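You operate a simulated robot arm through the tools that you are given. There is no shell and no other tool.

You run a simulated robot arm. Do the job below in one go: nothing can be reset, and whatever is moved stays where it is left.

## Task
Wax the middle of the clamped brush's back, then stand it on the brush board.
Fine: use the green pad and the green box; pad back on the black mat, lid shut; slide block drawn right back; leave the red-dot brush. Set down upright: green pad, green-dot nail brush. A coat counts when it lies all over at full strength: go over it till it gets no stronger.

The check looks at the end state, three seconds after you hand in, the way a careful person would. Anything else that was tipped, shoved, dropped, spilled or broken makes it a failure. Lids that push on must go on centred and level and be pressed home; caps that screw on are set level and turned clockwise until they are tight.

## Robot
A 7-joint arm with a fingered hand, fixed in place. Base frame: the origin is on the floor under the middle of its stand, x ahead of it, y to its left, z up; the work surface is at about z = 0.78. Units: m, rad, N and s.
It reaches about 1.085 m from its shoulder. Its first joint turns from -2.897 to 2.897 rad. Payload 3.7 kg.
Tool frame: the origin (TCP) lies between the finger pads and is the grasp point; the fingertips stand 0.025 m ahead of it; z points along the fingers, y is the line along which they close. The gripper opens to 0.088 m; its body begins 0.029 m behind the TCP. The gripper is a hand of 5 fingers: y runs from the thumb to the fingers, the wrist lies at [-0.013, -0.106, -0.174] in the tool frame, and closing takes about 1.5 s.
Orientation is told as [roll, pitch, yaw] about the base's x, y, z axes, in that order, counted from this pose: with the fingers straight down and the wrist toward the robot, the tool's x, y and z point along [0, 1, 0], [1, 0, 0] and [0, 0, -1] of the base frame.

## Interface
- The arm moves only by the tool drive_tool. Its argument "rows" is a list of rows, each an object of numbers (a shift or turn left out is 0, a gripper value left out holds the last): "dx", "dy", "dz": the shift along the tool's x, y, z in units of 25 mm (1.0 is 25 mm); "ax", "ay", "az": the turn, a rotation vector about the tool's x, y, z in units of 6 degrees (1.0 is 6 degrees); "hand": the closure, from 0 (fully open) to 1 (shut). In form: [{"dx": .., "dy": .., "dz": .., "ax": .., "ay": .., "az": .., "hand": ..}, ...]. A call has 1 to 20 rows; each row shifts and turns the commanded pose from where the row before left it, along the tool's axes as they then stand. A call with a number of a shift or a turn outside -1 to 1 is refused whole. Each row takes 0.2 s and may step no farther than 0.05 m and 0.15 rad from the row before; otherwise, or with a gripper value out of range, the whole call is refused. A pose out of reach is approached as far as the arm can. The call stops where the force on the tool passes 40 N (or 10 N more than at its start, if that is more) or the arm is blocked; 0.2 s more then pass. Each finger travels about 0.108 m/s and halts on what it meets, pressing with about 29 N; the grip force reading is that of the motor and also rises with nothing between the fingers. The clock runs only during rows and for 0.2 s after the last one: add rows that do not move to give the fingers time. The reply holds the time, the measured pose of the TCP, the force on the tool along the base axes, the opening and the grip force, in the units named above and with some noise, with the torque about the TCP (base axes, N m) and any sound that the robot's microphone picked up.
- Cameras (640 x 400 px; columns grow to the right, rows downward): "scene" is fixed at [0.4007, 0.5001, 1.541]; the picture's right is [0.98, -0.18, 0.00], its down [-0.18, -0.98, -0.09] and it looks along [0.02, 0.09, -1.00] (base axes); focal length 343 px, centre (320, 200). "wrist" rides on the gripper at [0.059, -0.079, -0.105] in the tool frame; the picture's right is [-0.73, 0.32, -0.61], its down [-0.62, -0.68, 0.38] and it looks along [-0.29, 0.66, 0.70] (tool axes); focal length 234 px, centre (320, 200). There is no depth. A picture from a camera that has moved, and an enlarged one, comes with that camera's place and axes in the base frame and with its lens.
- grab_frame(camera): a new picture of that camera. No time passes.
- grasp_type(shape): the hand has 5 fingers and takes this shape, open, in about a second: jaw (thumb against the fingers, like two jaws); tri (thumb and two fingers); tip (a fingertip pinch); poke (one finger out to press); point (the index stretched); flat (the hand flat); cup (the hand cupped); fist (a fist). The gripper value then closes the fingers along that shape, each until it touches; the sizes above hold for jaw. It gives what a move gives, with no picture.
- enlarge(camera, box): a new picture of the part [left, top, right, bottom] of that camera's present view, enlarged. No time passes.
- job_done(): hands the job in; it is judged then, once.

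Places have to be worked out from the pictures, the camera data and where the tool is seen. Open the gripper and draw the arm clear of the work before you hand the job in, unless the task says otherwise.

The tools are called after "Call:" as name(argument=value, ...) on one line, values as JSON. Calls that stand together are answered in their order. drive_tool: Moves the arm, as the interface text tells. Its arguments: {"type":"object","properties":{"rows":{"type":"array"}},"required":["rows"]} The other tools are called the same way: grasp_type (shape) gives the hand a shape; grab_frame (camera) takes a picture; enlarge (camera, box) takes an enlarged picture of a part of a camera's view; job_done () hands the job in.

At the start:

```text
time_s: 0.0
eef_pos: [0.3341, 0.4577, 1.1305]
ee_rot: [0.0, -0.002, -0.012]
wrist_force: [-0.3, -0.5, 0.5]
wrist_torque: [-0.01, -0.03, 0.01]
finger_gap: 0.0877
grasp_force: 0.0
shape: jaw
```

scene: 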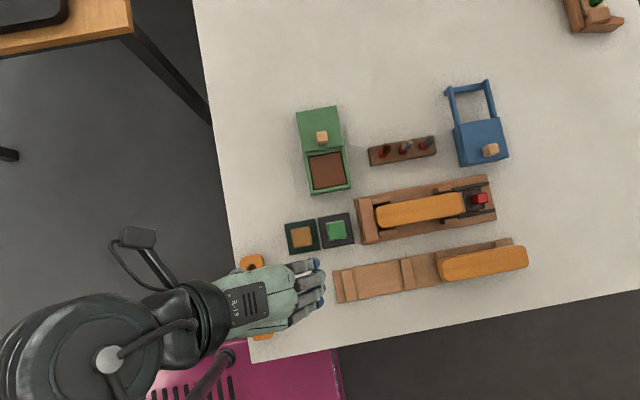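
wrist: 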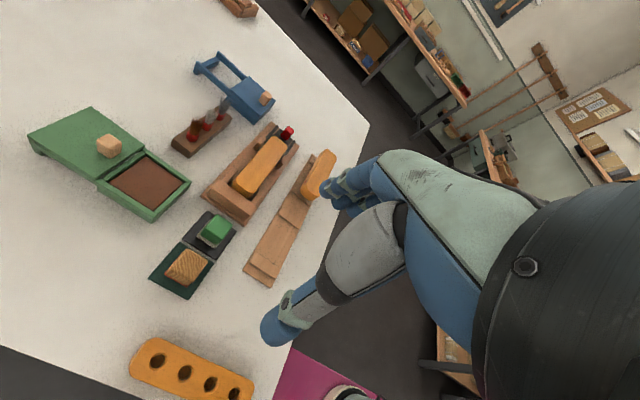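

I start by looking closely at the scene to work out what each item is.

Call:
enlarge(camera="scene", box=[270, 80, 430, 180])

Call:
enlarge(camera="scene", box=[340, 160, 540, 310])

Call:
enlarge(camera="scene", box=[230, 190, 390, 310])

Call:
enlarge(camera="scene", box=[360, 70, 520, 170])

Call:
enlarge(camera="scene", box=[540, 0, 640, 60])

Call:
enlarge(camera="wrist", box=[140, 40, 360, 300])

```text
4.00 times, centred on (350, 130) of scene
camera zoom: at [0.4007, 0.5001, 1.541], right [0.98, -0.18, 0.0], down [-0.18, -0.98, -0.09], along [0.02, 0.09, -1.0], focal length 1372 px, centre (200, 480)
```

zoom: 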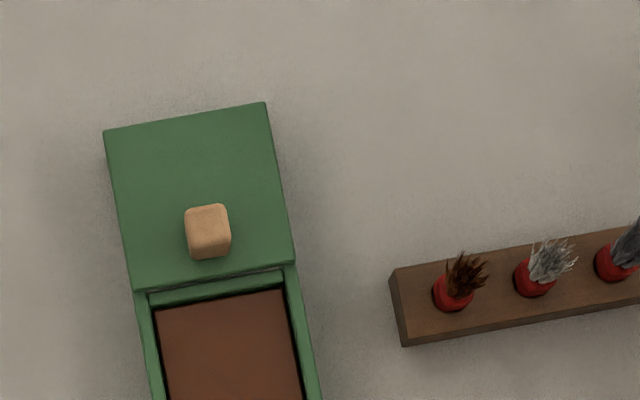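

```text
2.67 times, centred on (440, 235) of scene
camera zoom: at [0.4007, 0.5001, 1.541], right [0.98, -0.18, 0.0], down [-0.18, -0.98, -0.09], along [0.02, 0.09, -1.0], focal length 915 px, centre (0, 107)
```

zoom: 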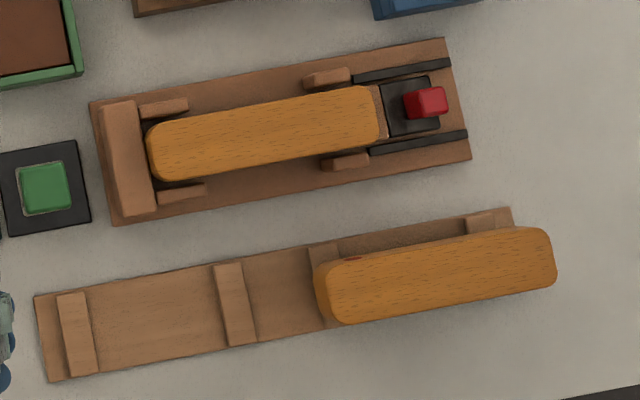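

```text
3.33 times, centred on (310, 250) of scene
camera zoom: at [0.4007, 0.5001, 1.541], right [0.98, -0.18, 0.0], down [-0.18, -0.98, -0.09], along [0.02, 0.09, -1.0], focal length 1144 px, centre (353, 33)
```

zoom: 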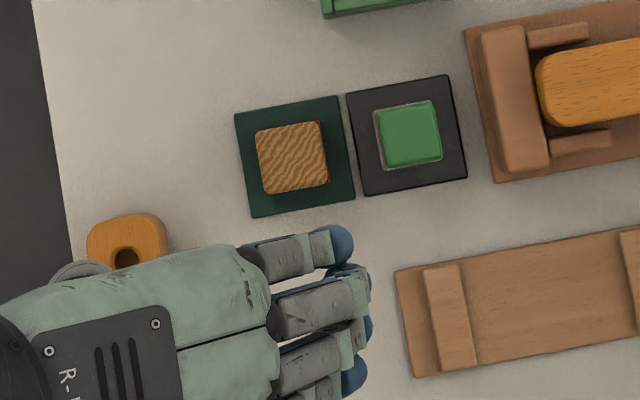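

```text
4.00 times, centred on (440, 120) of scene
camera zoom: at [0.4007, 0.5001, 1.541], right [0.98, -0.18, 0.0], down [-0.18, -0.98, -0.09], along [0.02, 0.09, -1.0], focal length 1372 px, centre (-160, 520)
```

zoom: 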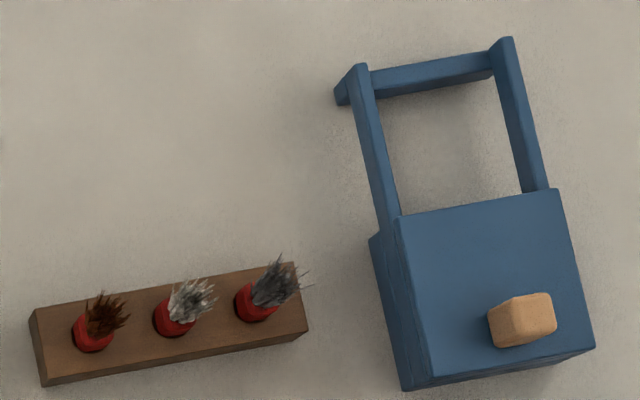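

```text
6.40 times, centred on (590, 30) of scene
camera zoom: at [0.4007, 0.5001, 1.541], right [0.98, -0.18, 0.0], down [-0.18, -0.98, -0.09], along [0.02, 0.09, -1.0], focal length 2196 px, centre (-1408, 1288)
```

zoom: 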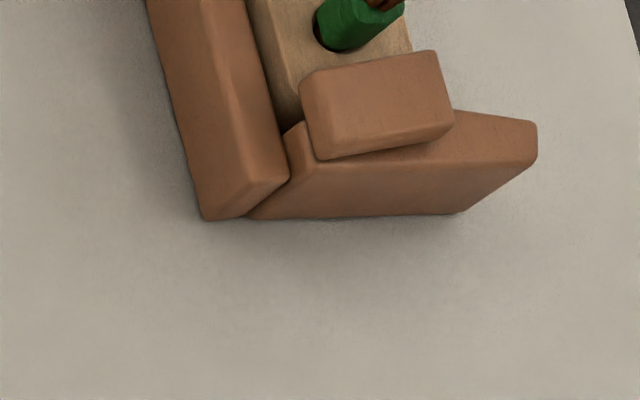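

```text
1.54 times, centred on (250, 170) of wrist
camera zoom: at [0.2572, 0.5169, 1.2355], right [0.31, -0.73, 0.61], down [-0.69, -0.62, -0.38], along [0.65, -0.3, -0.7], focal length 360 px, centre (428, 246)
```

zoom: 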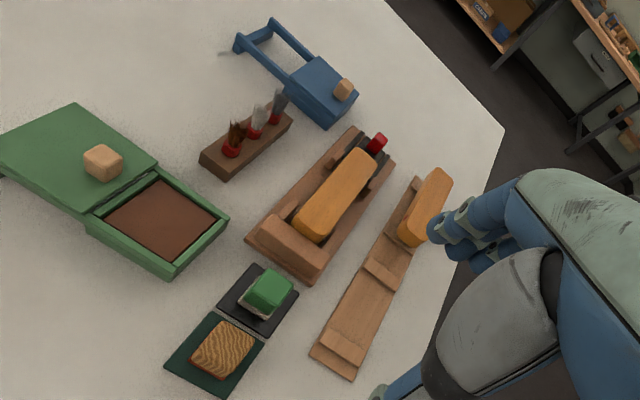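

The items look axis-aligned. I judge the green pad to be near (0.44, 0.50), the clamp around (0.61, 0.51) and the green box at about (0.44, 0.63) with its lid slid toward +y. I enlarge the wrist view to estimate heights.

Call:
enlarge(camera="wrist", box=[140, 200, 250, 300])

Call:
enlarge(camera="wrist", box=[190, 110, 350, 220])

Call:
enlarge(camera="wrist", box=[20, 90, 200, 230])

Call:
enlarge(camera="wrist", box=[110, 320, 270, 400])

```text
4.00 times, centred on (195, 250) of wrist
camera zoom: at [0.2572, 0.5169, 1.2355], right [0.31, -0.73, 0.61], down [-0.69, -0.62, -0.38], along [0.65, -0.3, -0.7], focal length 937 px, centre (820, 0)
```

zoom: 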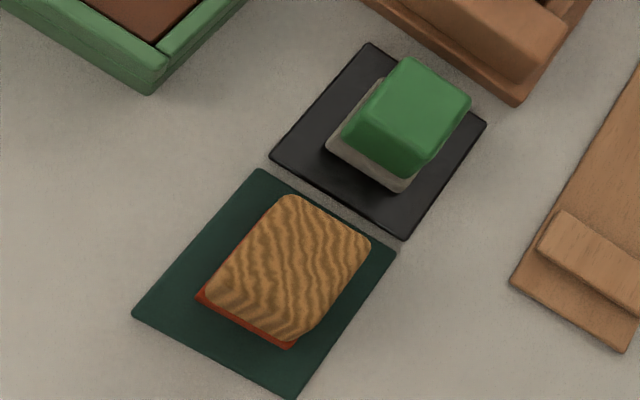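

```text
3.64 times, centred on (270, 165) of wrist
camera zoom: at [0.2572, 0.5169, 1.2355], right [0.31, -0.73, 0.61], down [-0.69, -0.62, -0.38], along [0.65, -0.3, -0.7], focal length 852 px, centre (502, 327)
```

zoom: 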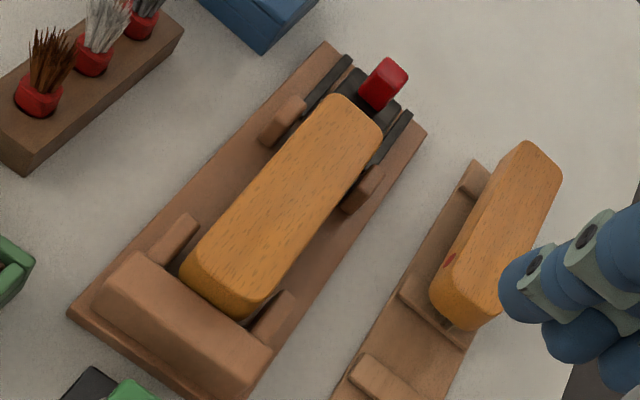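

```text
2.86 times, centred on (110, 160) of wrist
camera zoom: at [0.2572, 0.5169, 1.2355], right [0.31, -0.73, 0.61], down [-0.69, -0.62, -0.38], along [0.65, -0.3, -0.7], focal length 669 px, centre (920, 314)
```

zoom: 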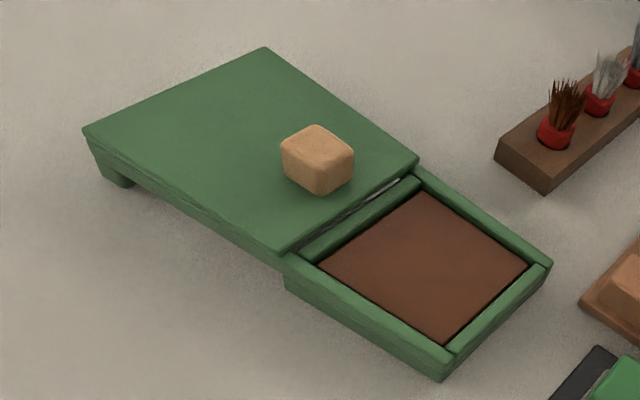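

```text
4.00 times, centred on (190, 360) of wrist
camera zoom: at [0.2572, 0.5169, 1.2355], right [0.31, -0.73, 0.61], down [-0.69, -0.62, -0.38], along [0.65, -0.3, -0.7], focal length 937 px, centre (840, -440)
```

zoom: 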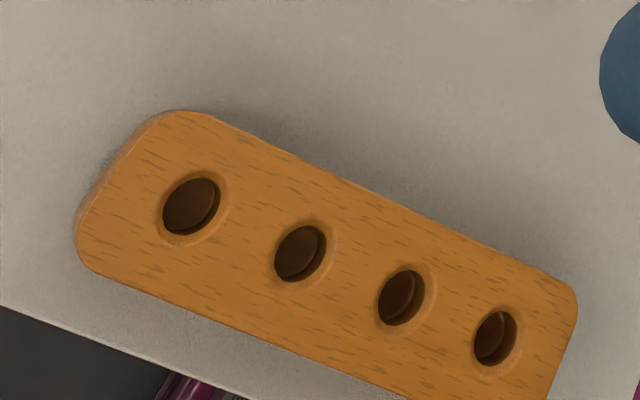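

The green box has a sliding lid on rails, and the wax sits almost level with the rim. I put the pad top at about z≈0.808, the brush top at 0.836, the lid knob top at 0.845 and the red slide knob top at 0.825. I turn the hand to yaw +90° so the fingers close along y, where there is more clearance around the pad.

Call:
drive_tool(rows=[{"az": -1}, {"az": -1}, {"az": -1}, {"az": -1}, {"az": -1}, {"az": -1}, {"az": -1}, {"az": -1}, {"az": -1}, {"az": -1}, {"az": -1}, {"az": -1}, {"az": -1}, {"az": -1}, {"az": -1}])

```text
time_s: 3.2
eef_pos: [0.3351, 0.4578, 1.1311]
ee_rot: [-0.003, -0.001, 1.561]
wrist_force: [0.0, -0.3, 0.0]
wrist_torque: [-0.03, 0.02, 0.0]
finger_gap: 0.0877
grasp_force: 0.0
shape: jaw
```

The turn worked: tool x is now base −x and tool y is base +y. Next I move above the green pad at about z=0.95.

Call:
drive_tool(rows=[{"dx": -0.52, "dy": 0.186, "dz": 0.9}, {"dx": -0.52, "dy": 0.186, "dz": 0.9}, {"dx": -0.52, "dy": 0.186, "dz": 0.9}, {"dx": -0.52, "dy": 0.186, "dz": 0.9}, {"dx": -0.52, "dy": 0.186, "dz": 0.9}, {"dx": -0.52, "dy": 0.186, "dz": 0.9}, {"dx": -0.52, "dy": 0.186, "dz": 0.9}, {"dx": -0.52, "dy": 0.186, "dz": 0.9}])

Call:
grab_frame(camera="wrist")

Call:
grab_frame(camera="scene")

```text
time_s: 5.0
eef_pos: [0.4384, 0.4932, 0.9504]
ee_rot: [-0.002, 0.0, 1.559]
wrist_force: [0.4, 0.4, -0.1]
wrist_torque: [0.03, -0.02, 0.01]
finger_gap: 0.0878
grasp_force: 0.0
shape: jaw
```

```text
taken
camera wrist: at [0.3794, 0.4149, 1.055], right [0.73, 0.31, 0.61], down [0.62, -0.69, -0.38], along [0.3, 0.65, -0.7], focal length 234 px, centre (320, 200)
```

wrist: 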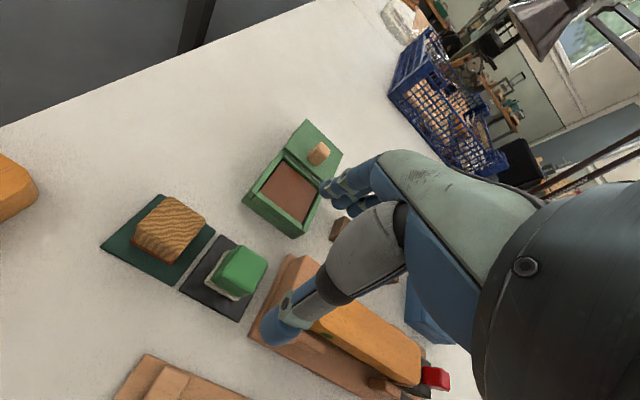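

```text
taken
```

scene: 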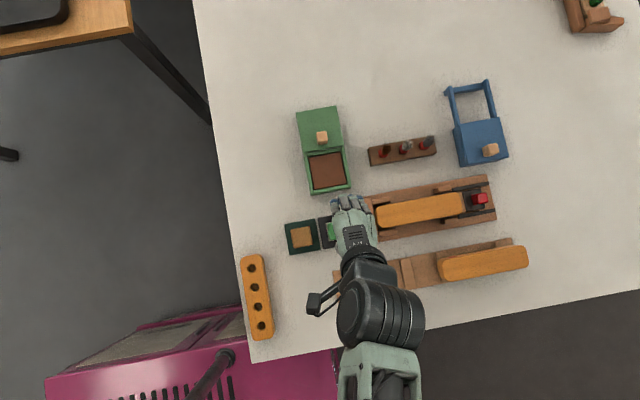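

The hand is over the pad, and my projection of (0.439, 0.495, 0.807) lands on the green pad in this view. I zoom in for finer pad and box heights.

Call:
enlarge(camera="wrist", box=[170, 220, 300, 320])

Call:
enlarge(camera="wrist", box=[230, 110, 370, 250])

Call:
enlarge(camera="wrist", box=[240, 180, 460, 400])

Call:
enlarge(camera="scene", box=[290, 170, 430, 260])

```text
4.00 times, centred on (235, 270) of wrist
camera zoom: at [0.3794, 0.4149, 1.055], right [0.73, 0.31, 0.61], down [0.62, -0.69, -0.38], along [0.3, 0.65, -0.7], focal length 937 px, centre (660, -80)
```

zoom: 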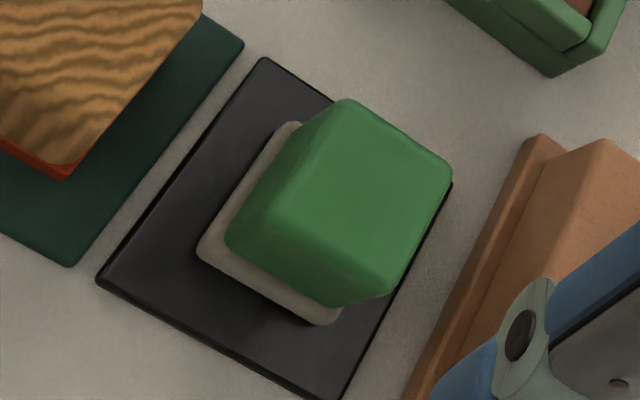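

```text
2.86 times, centred on (300, 180) of wrist
camera zoom: at [0.3794, 0.4149, 1.055], right [0.73, 0.31, 0.61], down [0.62, -0.69, -0.38], along [0.3, 0.65, -0.7], focal length 669 px, centre (377, 257)
```

zoom: 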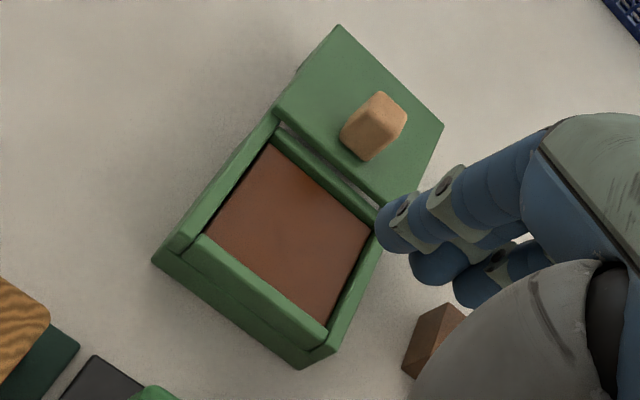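

```text
1.82 times, centred on (350, 290) of wrist
camera zoom: at [0.3794, 0.4149, 1.055], right [0.73, 0.31, 0.61], down [0.62, -0.69, -0.38], along [0.3, 0.65, -0.7], focal length 426 px, centre (266, 36)
```

zoom: 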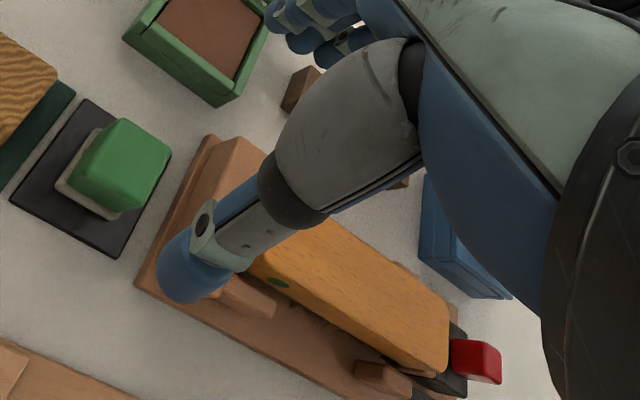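

```text
4.44 times, centred on (360, 215) of scene
camera zoom: at [0.4007, 0.5001, 1.541], right [0.98, -0.18, 0.0], down [-0.18, -0.98, -0.09], along [0.02, 0.09, -1.0], focal length 1525 px, centre (142, 133)
```

zoom: 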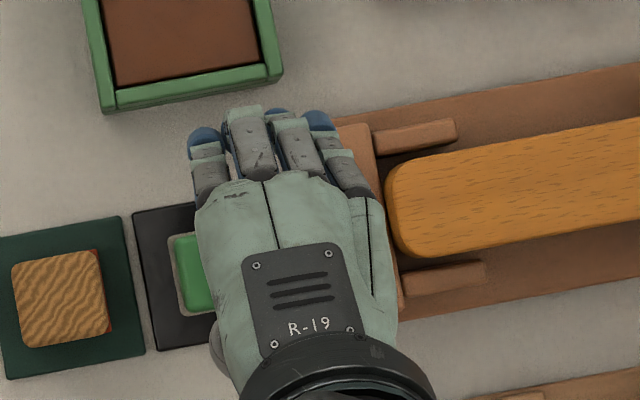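

The clamped brush shows a green dot on its −y side, so it is the right one. The pad is about 40 mm square and 30–35 mm tall. I try the "tri" shape here, clear of everything, so the outer fingers stay away from the clamp.

Call:
grasp_type(shape="tri")

Call:
grab_frame(camera="wrist")

Call:
enlarge(camera="scene", box=[290, 170, 430, 260])

```text
time_s: 5.9
eef_pos: [0.4378, 0.4953, 0.951]
ee_rot: [-0.003, 0.001, 1.558]
wrist_force: [0.0, 0.0, 0.1]
wrist_torque: [0.01, 0.0, 0.02]
finger_gap: 0.0876
grasp_force: 0.0
shape: tri
```

```text
taken
camera wrist: at [0.3797, 0.415, 1.0552], right [0.73, 0.31, 0.61], down [0.62, -0.69, -0.38], along [0.3, 0.65, -0.7], focal length 234 px, centre (320, 200)
```

wrist: 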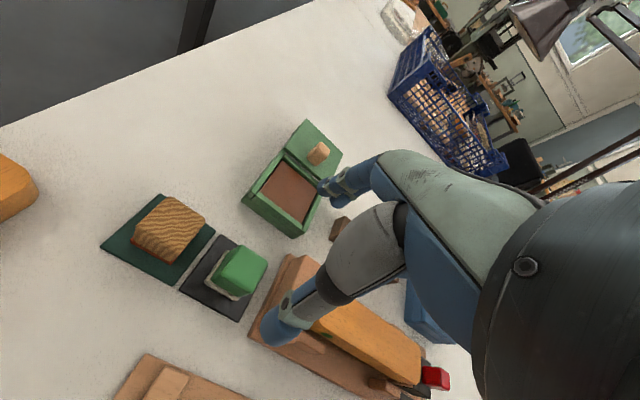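

```text
4.44 times, centred on (360, 215) of scene
camera zoom: at [0.4007, 0.5001, 1.541], right [0.98, -0.18, 0.0], down [-0.18, -0.98, -0.09], along [0.02, 0.09, -1.0], focal length 1525 px, centre (142, 133)
```

zoom: 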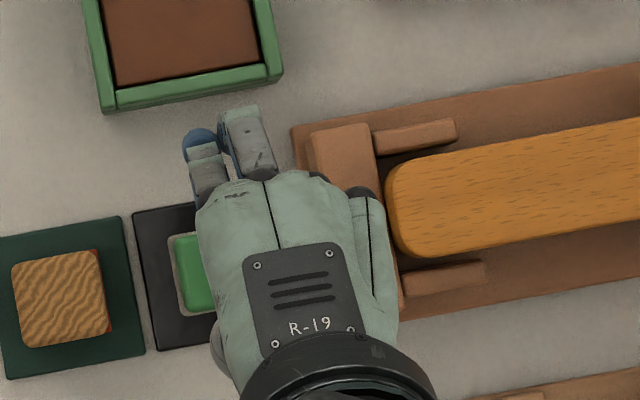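

In "tri" only the index, middle finger and thumb stay out, straddling the TCP, and the other two fold away. I descend to about z=0.84 over the pad with the hand open.

Call:
drive_tool(rows=[{"dz": 0.8}, {"dz": 0.8}, {"dz": 0.8}, {"dz": 0.8}, {"dz": 0.7}, {"dz": 0.5}, {}])

Call:
grab_frame(camera="wrist")

Call:
enlarge(camera="scene", box=[290, 170, 430, 260])

```text
time_s: 7.5
eef_pos: [0.4398, 0.4927, 0.8406]
ee_rot: [-0.002, 0.0, 1.558]
wrist_force: [-0.2, 0.9, -0.4]
wrist_torque: [-0.01, 0.0, -0.02]
finger_gap: 0.0881
grasp_force: 0.1
shape: tri
```

```text
taken
camera wrist: at [0.3806, 0.4148, 0.9453], right [0.73, 0.31, 0.61], down [0.62, -0.69, -0.38], along [0.3, 0.65, -0.7], focal length 234 px, centre (320, 200)
```

wrist: 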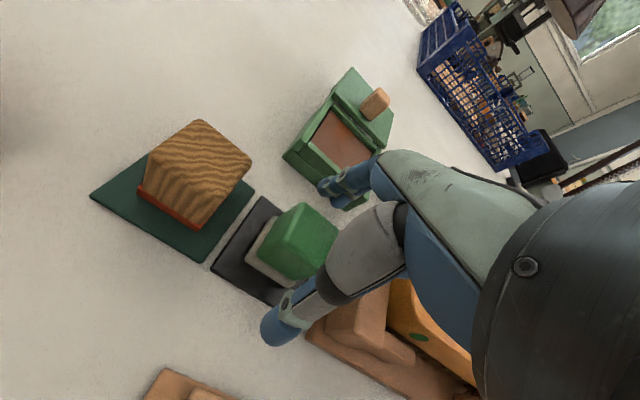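

```text
4.44 times, centred on (360, 215) of scene
camera zoom: at [0.4007, 0.5001, 1.541], right [0.98, -0.18, 0.0], down [-0.18, -0.98, -0.09], along [0.02, 0.09, -1.0], focal length 1525 px, centre (142, 133)
```

zoom: 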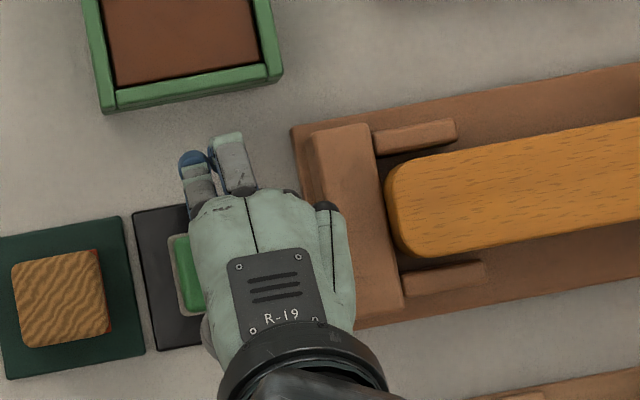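

I check the pad's position between the thumb and fingers before going lower.

Call:
enlarge(camera="wrist", box=[220, 150, 400, 350])

```text
2.00 times, centred on (310, 250) of wrist
camera zoom: at [0.3806, 0.4148, 0.9453], right [0.73, 0.31, 0.61], down [0.62, -0.69, -0.38], along [0.3, 0.65, -0.7], focal length 468 px, centre (340, 100)
```

zoom: 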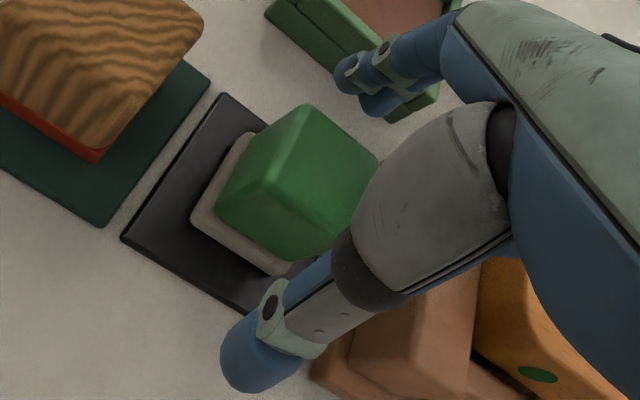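

The pad sits squarely between the thumb and the two fingers, with its top at about z≈0.82. I go down 20 mm so the fingertips reach roughly z=0.795, then close the hand.

Call:
drive_tool(rows=[{"dz": 0.4}, {"dz": 0.4}, {}, {"hand": 0.3}, {"hand": 0.5}, {"hand": 0.7}, {"hand": 1.0}, {}, {}, {}, {}, {}, {}])

Call:
enlarge(camera="wrist", box=[220, 150, 400, 350])

Call:
enlarge(camera="scene", box=[290, 170, 430, 260])

```text
time_s: 10.3
eef_pos: [0.4405, 0.4941, 0.82]
ee_rot: [-0.001, -0.002, 1.56]
wrist_force: [0.0, -0.6, 0.5]
wrist_torque: [0.01, -0.04, -0.04]
finger_gap: 0.0297
grasp_force: 29.2
shape: tri
```

```text
2.00 times, centred on (310, 250) of wrist
camera zoom: at [0.3807, 0.4148, 0.9255], right [0.73, 0.31, 0.61], down [0.62, -0.69, -0.38], along [0.3, 0.65, -0.7], focal length 468 px, centre (340, 100)
```

zoom: 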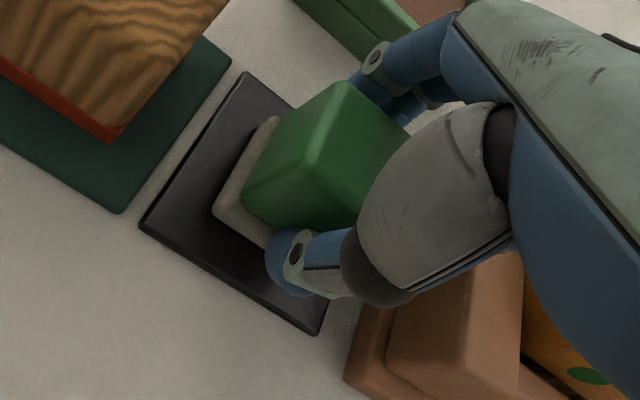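

```text
4.44 times, centred on (360, 215) of scene
camera zoom: at [0.4007, 0.5001, 1.541], right [0.98, -0.18, 0.0], down [-0.18, -0.98, -0.09], along [0.02, 0.09, -1.0], focal length 1525 px, centre (142, 133)
```

zoom: 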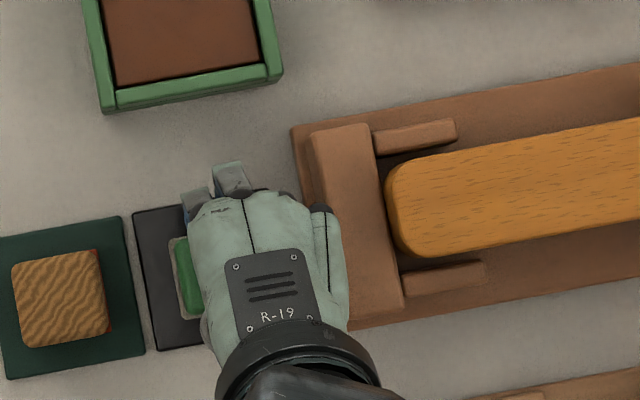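

The gap stopped at 0.030 with 29 N, so the pad's green body is gripped. I lift 40 mm and check that it hangs level.

Call:
drive_tool(rows=[{"dz": -0.3}, {"dz": -0.6}, {"dz": -0.8}, {}])

Call:
grab_frame(camera="wrist")

Call:
enlarge(camera="wrist", box=[220, 150, 400, 350])

```text
time_s: 11.3
eef_pos: [0.4394, 0.4951, 0.8637]
ee_rot: [0.002, -0.001, 1.558]
wrist_force: [0.9, 0.9, 0.1]
wrist_torque: [0.0, -0.01, -0.01]
finger_gap: 0.0301
grasp_force: 28.9
shape: tri
```

```text
taken
camera wrist: at [0.3804, 0.4151, 0.9681], right [0.73, 0.31, 0.61], down [0.62, -0.69, -0.38], along [0.3, 0.65, -0.7], focal length 234 px, centre (320, 200)
```

wrist: 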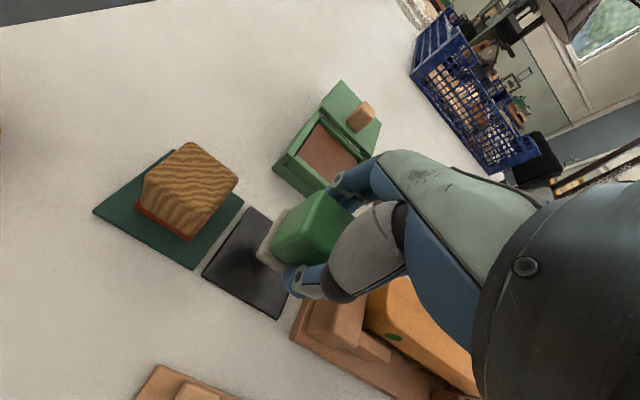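

```text
2.00 times, centred on (310, 250) of wrist
camera zoom: at [0.3804, 0.4151, 0.9681], right [0.73, 0.31, 0.61], down [0.62, -0.69, -0.38], along [0.3, 0.65, -0.7], focal length 468 px, centre (340, 100)
```

zoom: 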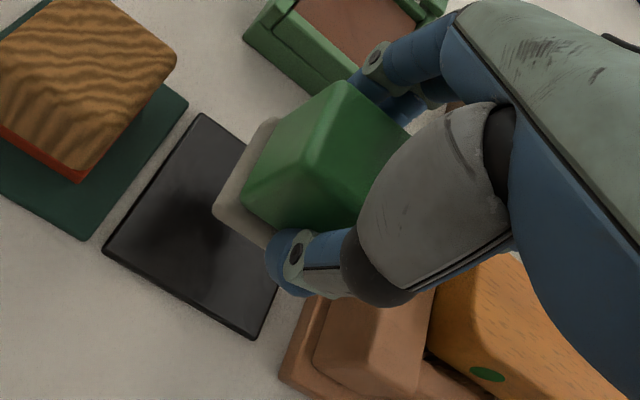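

The pad is held level, and its bottom should be about 36 mm below the TCP. I make the wax bed x 0.407–0.480, y 0.595–0.663, surface near z≈0.80. I raise, carry the pad to (0.443, 0.622) and stop just above the wax.

Call:
drive_tool(rows=[{"dz": -0.8}, {"dz": -0.8}, {"dy": 0.8}, {"dy": 0.9}, {"dy": 0.9}, {"dy": 0.9}, {"dy": 0.9, "dx": -0.14}, {"dy": 0.68}, {"dz": 0.8}, {"dz": 0.8}, {}])

Call:
grab_frame(camera="wrist")

Call:
enlarge(camera="scene", box=[270, 100, 390, 220])

```text
time_s: 13.7
eef_pos: [0.4449, 0.6217, 0.8628]
ee_rot: [-0.002, 0.001, 1.56]
wrist_force: [0.1, -0.6, -0.2]
wrist_torque: [0.01, -0.01, 0.01]
finger_gap: 0.03
grasp_force: 28.9
shape: tri
```

```text
taken
camera wrist: at [0.3855, 0.5424, 0.9677], right [0.73, 0.31, 0.61], down [0.62, -0.69, -0.38], along [0.3, 0.65, -0.7], focal length 234 px, centre (320, 200)
```

wrist: 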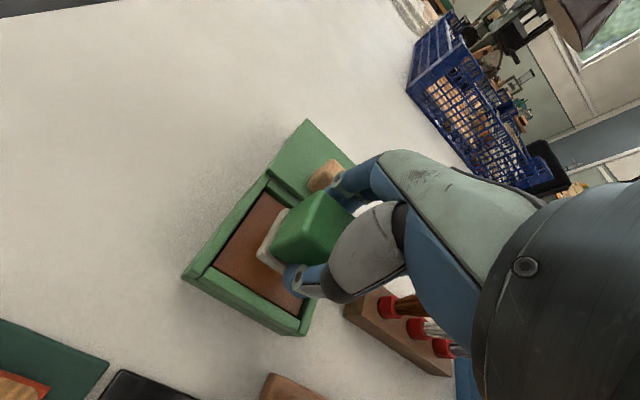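

```text
3.33 times, centred on (330, 160) of scene
camera zoom: at [0.4007, 0.5001, 1.541], right [0.98, -0.18, 0.0], down [-0.18, -0.98, -0.09], along [0.02, 0.09, -1.0], focal length 1144 px, centre (287, 333)
```

zoom: 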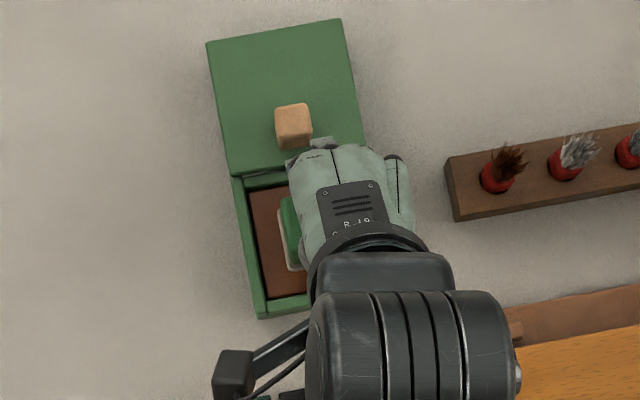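

The pad hangs over the wax, but the fingers look near the lid knob, so I zoom in to judge the clearance.

Call:
enlarge(camera="wrist", box=[240, 130, 400, 330])

Call:
enlarge(camera="wrist", box=[260, 130, 360, 230])

```text
2.00 times, centred on (320, 230) of wrist
camera zoom: at [0.3855, 0.5424, 0.9677], right [0.73, 0.31, 0.61], down [0.62, -0.69, -0.38], along [0.3, 0.65, -0.7], focal length 468 px, centre (320, 140)
```

zoom: 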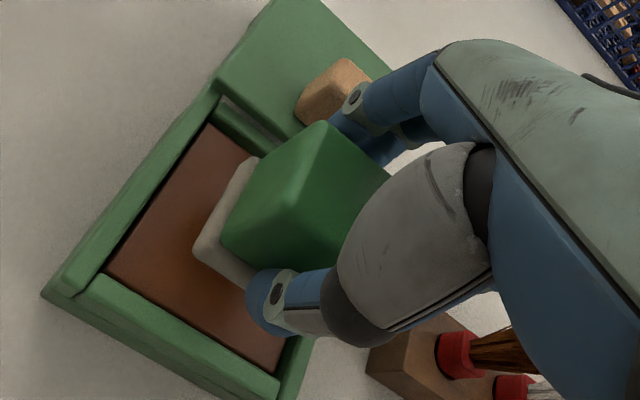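

```text
4.00 times, centred on (310, 180) of wrist
camera zoom: at [0.3855, 0.5424, 0.9677], right [0.73, 0.31, 0.61], down [0.62, -0.69, -0.38], along [0.3, 0.65, -0.7], focal length 937 px, centre (360, 280)
```

zoom: 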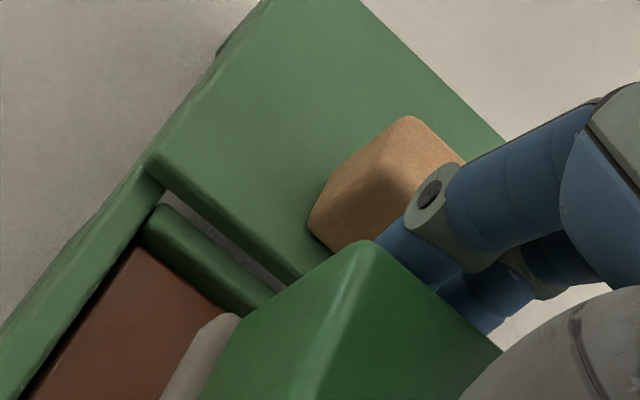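

At yaw 90 the finger knuckle would come within a few millimetres of the lid knob, whose face is at y≈0.682. I lift 25 mm and turn to yaw 0, so the fingers sit on the ±x sides, clear of the lid.

Call:
drive_tool(rows=[{"dz": -1}, {"az": 1}, {"az": 1}, {"az": 1}, {"az": 1}, {"az": 1}, {"az": 1}, {"az": 1}, {"az": 1}, {"az": 1}, {"az": 1}, {"az": 1}, {"az": 1}, {"az": 1}, {"az": 1}, {"az": 1}, {"dx": 0.2}, {"dz": 1}, {}])

Call:
grab_frame(camera="wrist")

Call:
enlarge(camera="scene", box=[270, 100, 390, 220])

```text
time_s: 17.7
eef_pos: [0.4452, 0.6271, 0.8641]
ee_rot: [-0.001, -0.001, -0.015]
wrist_force: [0.5, -0.6, -0.7]
wrist_torque: [0.0, -0.02, 0.01]
finger_gap: 0.0301
grasp_force: 29.0
shape: tri
```

```text
taken
camera wrist: at [0.3672, 0.6851, 0.968], right [0.31, -0.73, 0.61], down [-0.69, -0.61, -0.38], along [0.65, -0.3, -0.7], focal length 234 px, centre (320, 200)
```

wrist: 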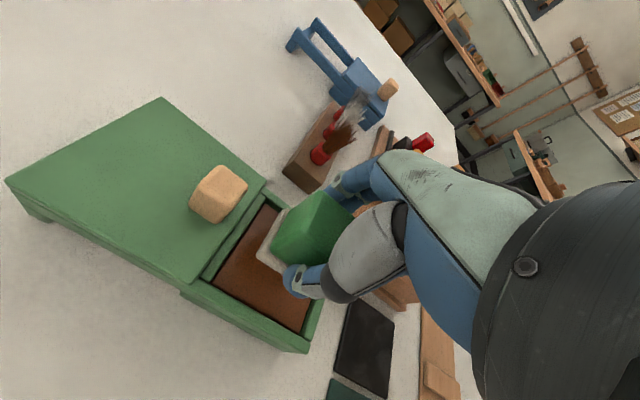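

```text
3.33 times, centred on (330, 160) of scene
camera zoom: at [0.4007, 0.5001, 1.541], right [0.98, -0.18, 0.0], down [-0.18, -0.98, -0.09], along [0.02, 0.09, -1.0], focal length 1144 px, centre (287, 333)
```

zoom: 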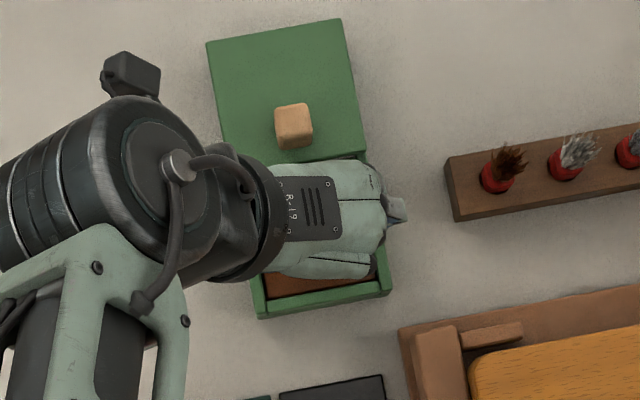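

The hand is now at yaw 0 over the wax, with the knob clear. I descend in small steps and watch the force for contact.

Call:
drive_tool(rows=[{"dz": 0.4}, {"dz": 0.3}, {"dz": 0.1}, {}])

Call:
drive_tool(rows=[{"dz": 0.1}, {"dz": 0.1}, {}])

Call:
enlarge(camera="wrist", box=[200, 150, 400, 350])

```text
time_s: 18.7
eef_pos: [0.4447, 0.6253, 0.8449]
ee_rot: [0.003, -0.001, -0.013]
wrist_force: [-0.7, 0.4, 13.6]
wrist_torque: [-0.01, -0.23, 0.04]
finger_gap: 0.0307
grasp_force: 28.8
shape: tri
```

```text
time_s: 19.3
eef_pos: [0.4451, 0.6282, 0.8443]
ee_rot: [0.007, -0.006, -0.012]
wrist_force: [-2.8, -1.4, 12.6]
wrist_torque: [-0.09, -0.12, -0.02]
finger_gap: 0.0311
grasp_force: 29.1
shape: tri
stopped in row 3: the force on the tool passed its limit at 44 N (the readings are from after the stop); the commanded pose is now the measured one
```

```text
2.00 times, centred on (300, 250) of wrist
camera zoom: at [0.3676, 0.685, 0.9493], right [0.31, -0.73, 0.6], down [-0.69, -0.61, -0.39], along [0.66, -0.29, -0.69], focal length 468 px, centre (360, 100)
```

zoom: 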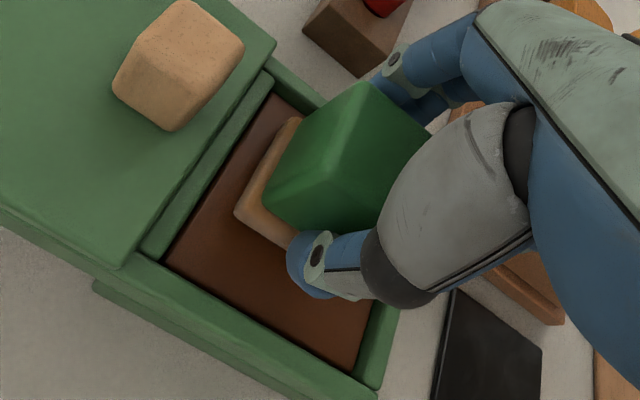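

The pad met the wax at TCP z≈0.844, and its white felt has already turned waxy tan. I rub gently a few millimetres to load it, and I'll step more finely from here because the arm is stiff.

Call:
drive_tool(rows=[{"dy": 0.12}, {"dy": 0.12}, {"dy": -0.12}, {"dy": -0.12}, {"dy": -0.12}, {"dy": -0.12}, {"dy": 0.12}, {"dy": 0.12}, {"dx": -0.12}, {"dx": -0.12}, {"dx": 0.12}, {"dx": 0.12}])

Call:
enlarge(camera="wrist", box=[200, 150, 400, 350])

```text
time_s: 21.9
eef_pos: [0.4462, 0.625, 0.8432]
ee_rot: [0.004, -0.005, -0.014]
wrist_force: [-1.4, -9.4, 34.4]
wrist_torque: [-0.17, -0.56, -0.16]
finger_gap: 0.0325
grasp_force: 29.1
shape: tri
```

```text
2.00 times, centred on (300, 250) of wrist
camera zoom: at [0.3681, 0.6838, 0.9483], right [0.31, -0.73, 0.6], down [-0.69, -0.61, -0.39], along [0.66, -0.3, -0.69], focal length 468 px, centre (360, 100)
```

zoom: 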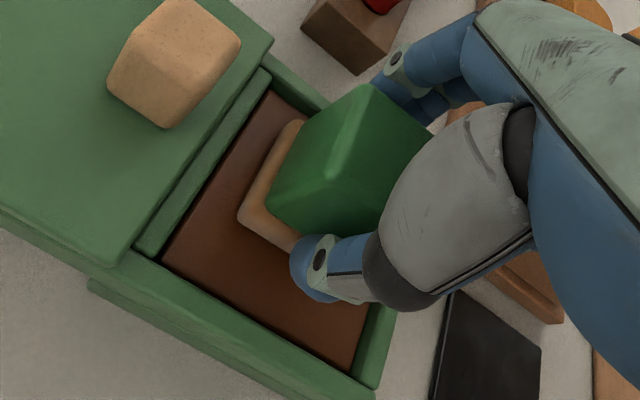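

The pad is loaded, but the vertical force climbed to 34 N, so I lift off now and check how the pad sits in the grip.

Call:
drive_tool(rows=[{"dz": -0.3}, {"dz": -0.6}, {"dz": -0.8}, {"dz": -0.5}, {}])

Call:
grab_frame(camera="wrist")

Call:
enlarge(camera="wrist", box=[200, 150, 400, 350])

```text
time_s: 23.1
eef_pos: [0.4461, 0.6276, 0.8972]
ee_rot: [0.005, -0.003, -0.011]
wrist_force: [0.8, 0.0, 0.1]
wrist_torque: [0.01, 0.0, 0.03]
finger_gap: 0.0304
grasp_force: 29.0
shape: tri
```

```text
taken
camera wrist: at [0.3676, 0.6853, 1.0022], right [0.31, -0.73, 0.6], down [-0.69, -0.61, -0.39], along [0.66, -0.29, -0.7], focal length 234 px, centre (320, 200)
```

wrist: 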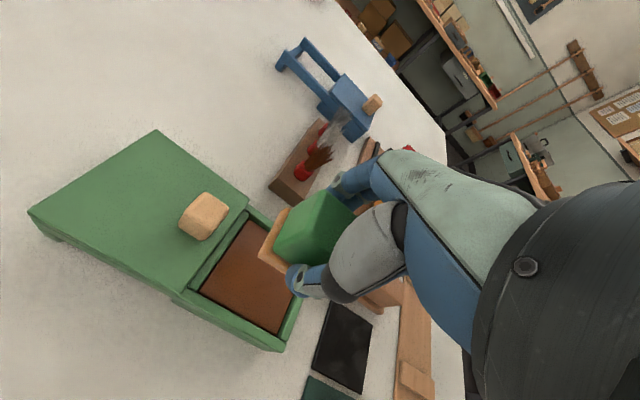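

```text
2.00 times, centred on (300, 250) of wrist
camera zoom: at [0.3676, 0.6853, 1.0022], right [0.31, -0.73, 0.6], down [-0.69, -0.61, -0.39], along [0.66, -0.29, -0.7], focal length 468 px, centre (360, 100)
```

zoom: 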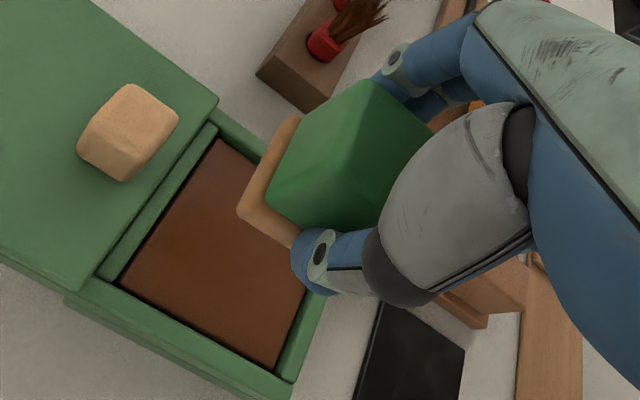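

The felt is evenly coated and the grip is unchanged. I carry the pad −y and then +x to sit above the brush middle, about (0.61, 0.507), staying high.

Call:
drive_tool(rows=[{"dz": -0.8}, {"dx": -0.8}, {"dx": -0.8}, {"dx": -0.8}, {"dx": -0.8}, {"dx": -0.8}, {"dx": -0.75}, {"dy": 0.82}, {"dy": 0.82}, {"dy": 0.82}, {"dy": 0.82}, {"dy": 0.82}, {"dy": 0.82}, {"dy": 0.82}, {"dy": 0.82}, {}])

Call:
grab_frame(camera="wrist")

Call:
enlarge(camera="scene", box=[340, 160, 520, 280])

```text
time_s: 26.5
eef_pos: [0.6089, 0.5062, 0.9183]
ee_rot: [0.006, -0.004, -0.011]
wrist_force: [-0.1, -0.3, 0.1]
wrist_torque: [0.03, -0.02, -0.05]
finger_gap: 0.0303
grasp_force: 29.5
shape: tri
```

```text
taken
camera wrist: at [0.5296, 0.5638, 1.0227], right [0.31, -0.73, 0.6], down [-0.69, -0.61, -0.39], along [0.66, -0.29, -0.7], focal length 234 px, centre (320, 200)
```

wrist: 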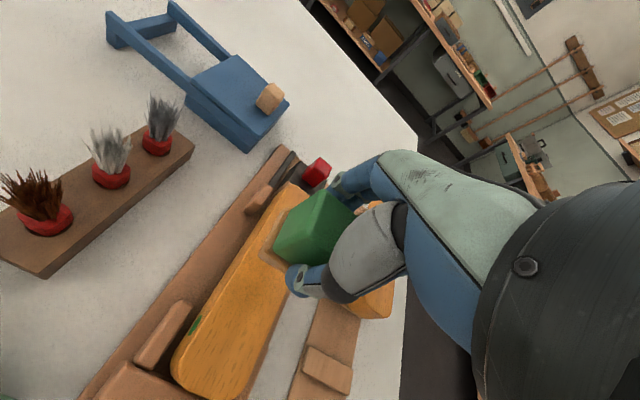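

```text
3.33 times, centred on (430, 220) of scene
camera zoom: at [0.4007, 0.5001, 1.541], right [0.98, -0.18, 0.0], down [-0.18, -0.98, -0.09], along [0.02, 0.09, -1.0], focal length 1144 px, centre (-47, 133)
```

zoom: 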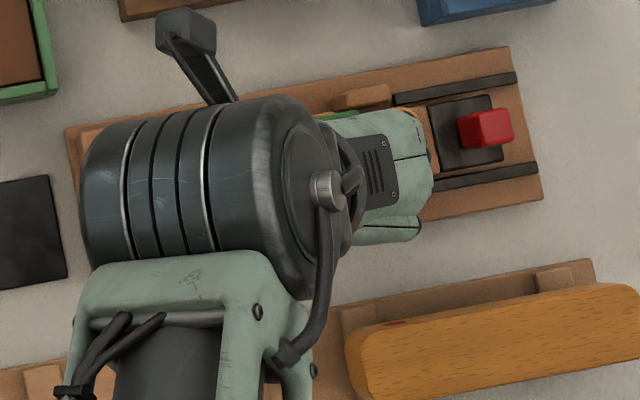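

I'm above the brush middle; the end visible at x≈0.525 fits a centre of x≈0.61. I lower to about z=0.893 and then feel for contact.

Call:
drive_tool(rows=[{"dz": 0.4}, {"dz": 0.4}, {"dz": 0.2}, {}])

Call:
enlarge(camera="wrist", box=[160, 150, 400, 390])

```text
time_s: 27.5
eef_pos: [0.6075, 0.5064, 0.8926]
ee_rot: [0.006, -0.004, -0.013]
wrist_force: [0.0, -0.3, -1.6]
wrist_torque: [0.02, 0.02, 0.02]
finger_gap: 0.03
grasp_force: 28.6
shape: tri
```

```text
1.67 times, centred on (280, 270) of wrist
camera zoom: at [0.5299, 0.5641, 0.9973], right [0.31, -0.73, 0.6], down [-0.69, -0.61, -0.39], along [0.66, -0.29, -0.69], focal length 390 px, centre (387, 83)
```

zoom: 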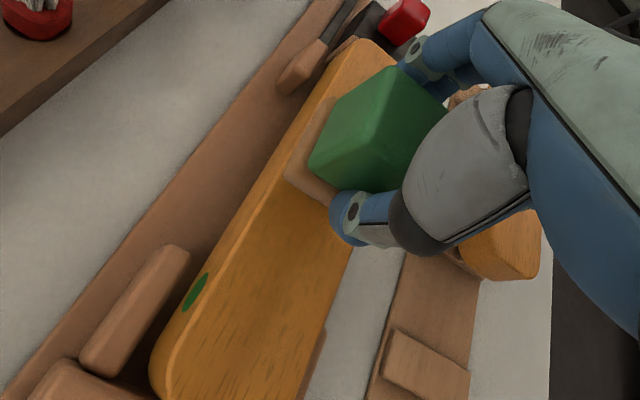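

No contact yet. I continue down in 2.5 mm steps.

Call:
drive_tool(rows=[{"dz": 0.1}, {"dz": 0.1}, {"dz": 0.1}, {"dz": 0.05}, {}])

```text
time_s: 28.7
eef_pos: [0.6084, 0.5058, 0.8842]
ee_rot: [0.006, -0.003, -0.012]
wrist_force: [-0.5, 0.4, -0.2]
wrist_torque: [0.0, -0.01, -0.01]
finger_gap: 0.0306
grasp_force: 28.7
shape: tri
```

Still free at z=0.884, so I go on in finer steps.

Call:
drive_tool(rows=[{"dz": 0.06}, {"dz": 0.06}, {"dz": 0.06}, {"dz": 0.06}, {}])

```text
time_s: 29.9
eef_pos: [0.6074, 0.5061, 0.8812]
ee_rot: [0.008, -0.007, -0.012]
wrist_force: [2.4, 0.6, 29.7]
wrist_torque: [0.03, -0.72, 0.0]
finger_gap: 0.0312
grasp_force: 29.2
shape: tri
```

Contact came at z≈0.881 with about 30 N. I back off a little to roughly 12–15 N and make a few short strokes along the brush, ±10 mm about its middle.

Call:
drive_tool(rows=[{"dz": -0.06}, {"dy": 0.2}, {"dy": 0.2}, {"dy": -0.2}, {"dy": -0.2}, {"dy": -0.2}, {"dy": -0.2}, {"dy": 0.2}, {"dy": 0.2}])

Call:
enlarge(camera="wrist", box=[160, 150, 400, 390])

```text
time_s: 31.9
eef_pos: [0.6069, 0.5059, 0.8792]
ee_rot: [0.005, -0.003, -0.01]
wrist_force: [-8.8, -0.8, 23.3]
wrist_torque: [-0.02, -0.03, 0.02]
finger_gap: 0.032
grasp_force: 28.9
shape: tri
```

```text
1.67 times, centred on (280, 270) of wrist
camera zoom: at [0.5281, 0.564, 0.9845], right [0.31, -0.73, 0.6], down [-0.69, -0.61, -0.39], along [0.66, -0.29, -0.7], focal length 390 px, centre (387, 83)
```

zoom: 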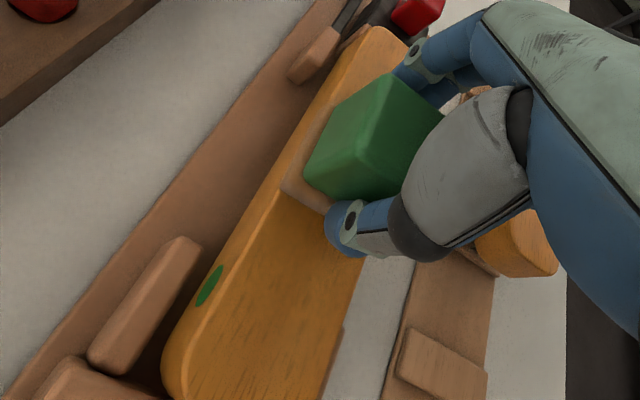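

I lift off and return to the wax box, because from there the scene camera has a clear view of the brush's back.

Call:
drive_tool(rows=[{"dz": -0.4}, {"dz": -0.8}, {"dz": -0.4}, {"dy": -0.82}, {"dy": -0.82}, {"dy": -0.82}, {"dy": -0.82}, {"dy": -0.82}, {"dy": -0.82}, {"dy": -0.82}, {"dy": -0.78}, {"dx": 0.8}, {"dx": 0.8}, {"dx": 0.8}, {"dx": 0.8}, {"dx": 0.8}, {"dx": 0.7}, {}])

Call:
grab_frame(camera="scene")

Call:
enlarge(camera="scene", box=[350, 160, 510, 260])

Call:
grab_frame(camera="wrist")

```text
time_s: 35.7
eef_pos: [0.4463, 0.6252, 0.9195]
ee_rot: [0.006, -0.004, -0.012]
wrist_force: [0.9, -0.2, -0.5]
wrist_torque: [-0.02, -0.01, -0.02]
finger_gap: 0.0296
grasp_force: 29.1
shape: tri
```

```text
taken
```

scene: 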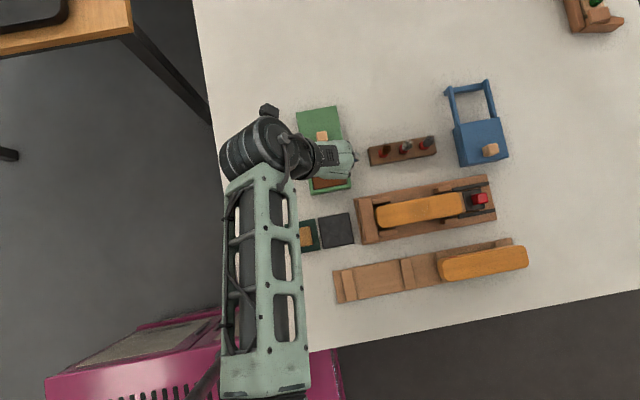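

```text
4.00 times, centred on (430, 210) of scene
camera zoom: at [0.4007, 0.5001, 1.541], right [0.98, -0.18, 0.0], down [-0.18, -0.98, -0.09], along [0.02, 0.09, -1.0], focal length 1372 px, centre (-120, 160)
```

zoom: 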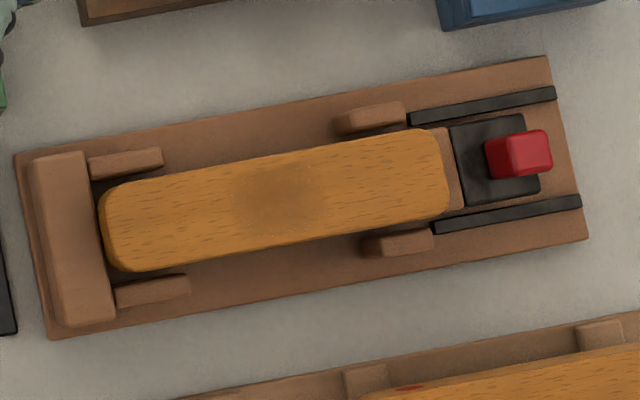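

```text
taken
camera wrist: at [0.3688, 0.684, 1.0245], right [0.31, -0.73, 0.6], down [-0.69, -0.61, -0.39], along [0.66, -0.29, -0.7], focal length 234 px, centre (320, 200)
```

wrist: 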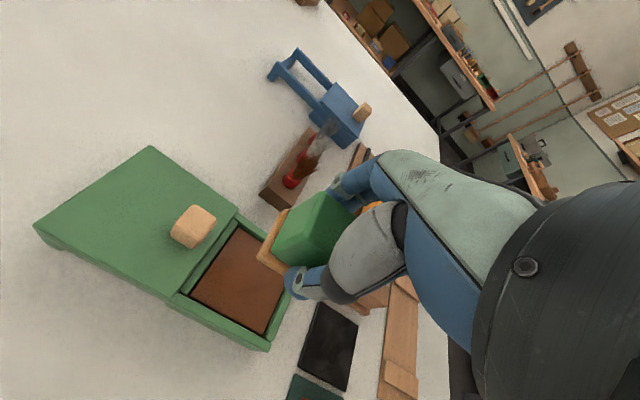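

A faint darker patch now shows right at the centre of the brush's back, so the wax transfers and builds up gradually. I zoom in for its extent.

Call:
enlarge(camera="scene", box=[370, 185, 470, 235])

Call:
enlarge(camera="wrist", box=[170, 180, 370, 370])

```text
6.40 times, centred on (420, 210) of scene
camera zoom: at [0.4007, 0.5001, 1.541], right [0.98, -0.18, 0.0], down [-0.18, -0.98, -0.09], along [0.02, 0.09, -1.0], focal length 2196 px, centre (-320, 136)
```

zoom: 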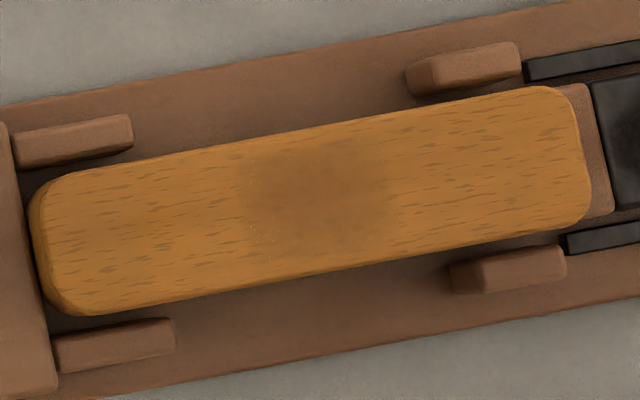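

```text
2.11 times, centred on (270, 275) of wrist
camera zoom: at [0.3688, 0.684, 1.0245], right [0.31, -0.73, 0.6], down [-0.69, -0.61, -0.39], along [0.66, -0.29, -0.7], focal length 493 px, centre (425, 42)
```

zoom: 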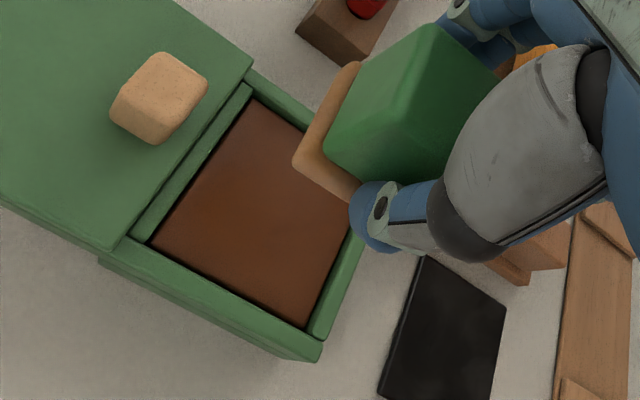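

The patch covers roughly 48 mm along the brush but is still weak. I reload on the wax, with gentle contact at about z=0.8445 and small rubs.

Call:
drive_tool(rows=[{"dz": 0.8}, {"dz": 0.8}, {"dz": 0.8}, {"dz": 0.4}, {"dz": 0.1}, {"dz": 0.08}, {}])

```text
time_s: 37.3
eef_pos: [0.4458, 0.6258, 0.8455]
ee_rot: [0.007, -0.004, -0.013]
wrist_force: [0.0, 0.6, 4.8]
wrist_torque: [-0.06, -0.08, 0.02]
finger_gap: 0.0297
grasp_force: 28.8
shape: tri
```

Contact is light at about 5 N. I press a touch more and rub a few millimetres to refill the felt.

Call:
drive_tool(rows=[{"dz": 0.03}, {"dy": 0.12}, {"dy": 0.12}, {"dy": -0.12}, {"dy": -0.12}, {"dy": -0.12}, {"dy": -0.12}, {"dy": 0.12}, {"dy": 0.12}, {"dx": -0.12}, {"dx": 0.12}, {}])

```text
time_s: 39.9
eef_pos: [0.4467, 0.6257, 0.8459]
ee_rot: [0.005, -0.005, -0.012]
wrist_force: [-1.8, -3.9, 15.5]
wrist_torque: [-0.11, -0.22, -0.04]
finger_gap: 0.0306
grasp_force: 29.3
shape: tri
```

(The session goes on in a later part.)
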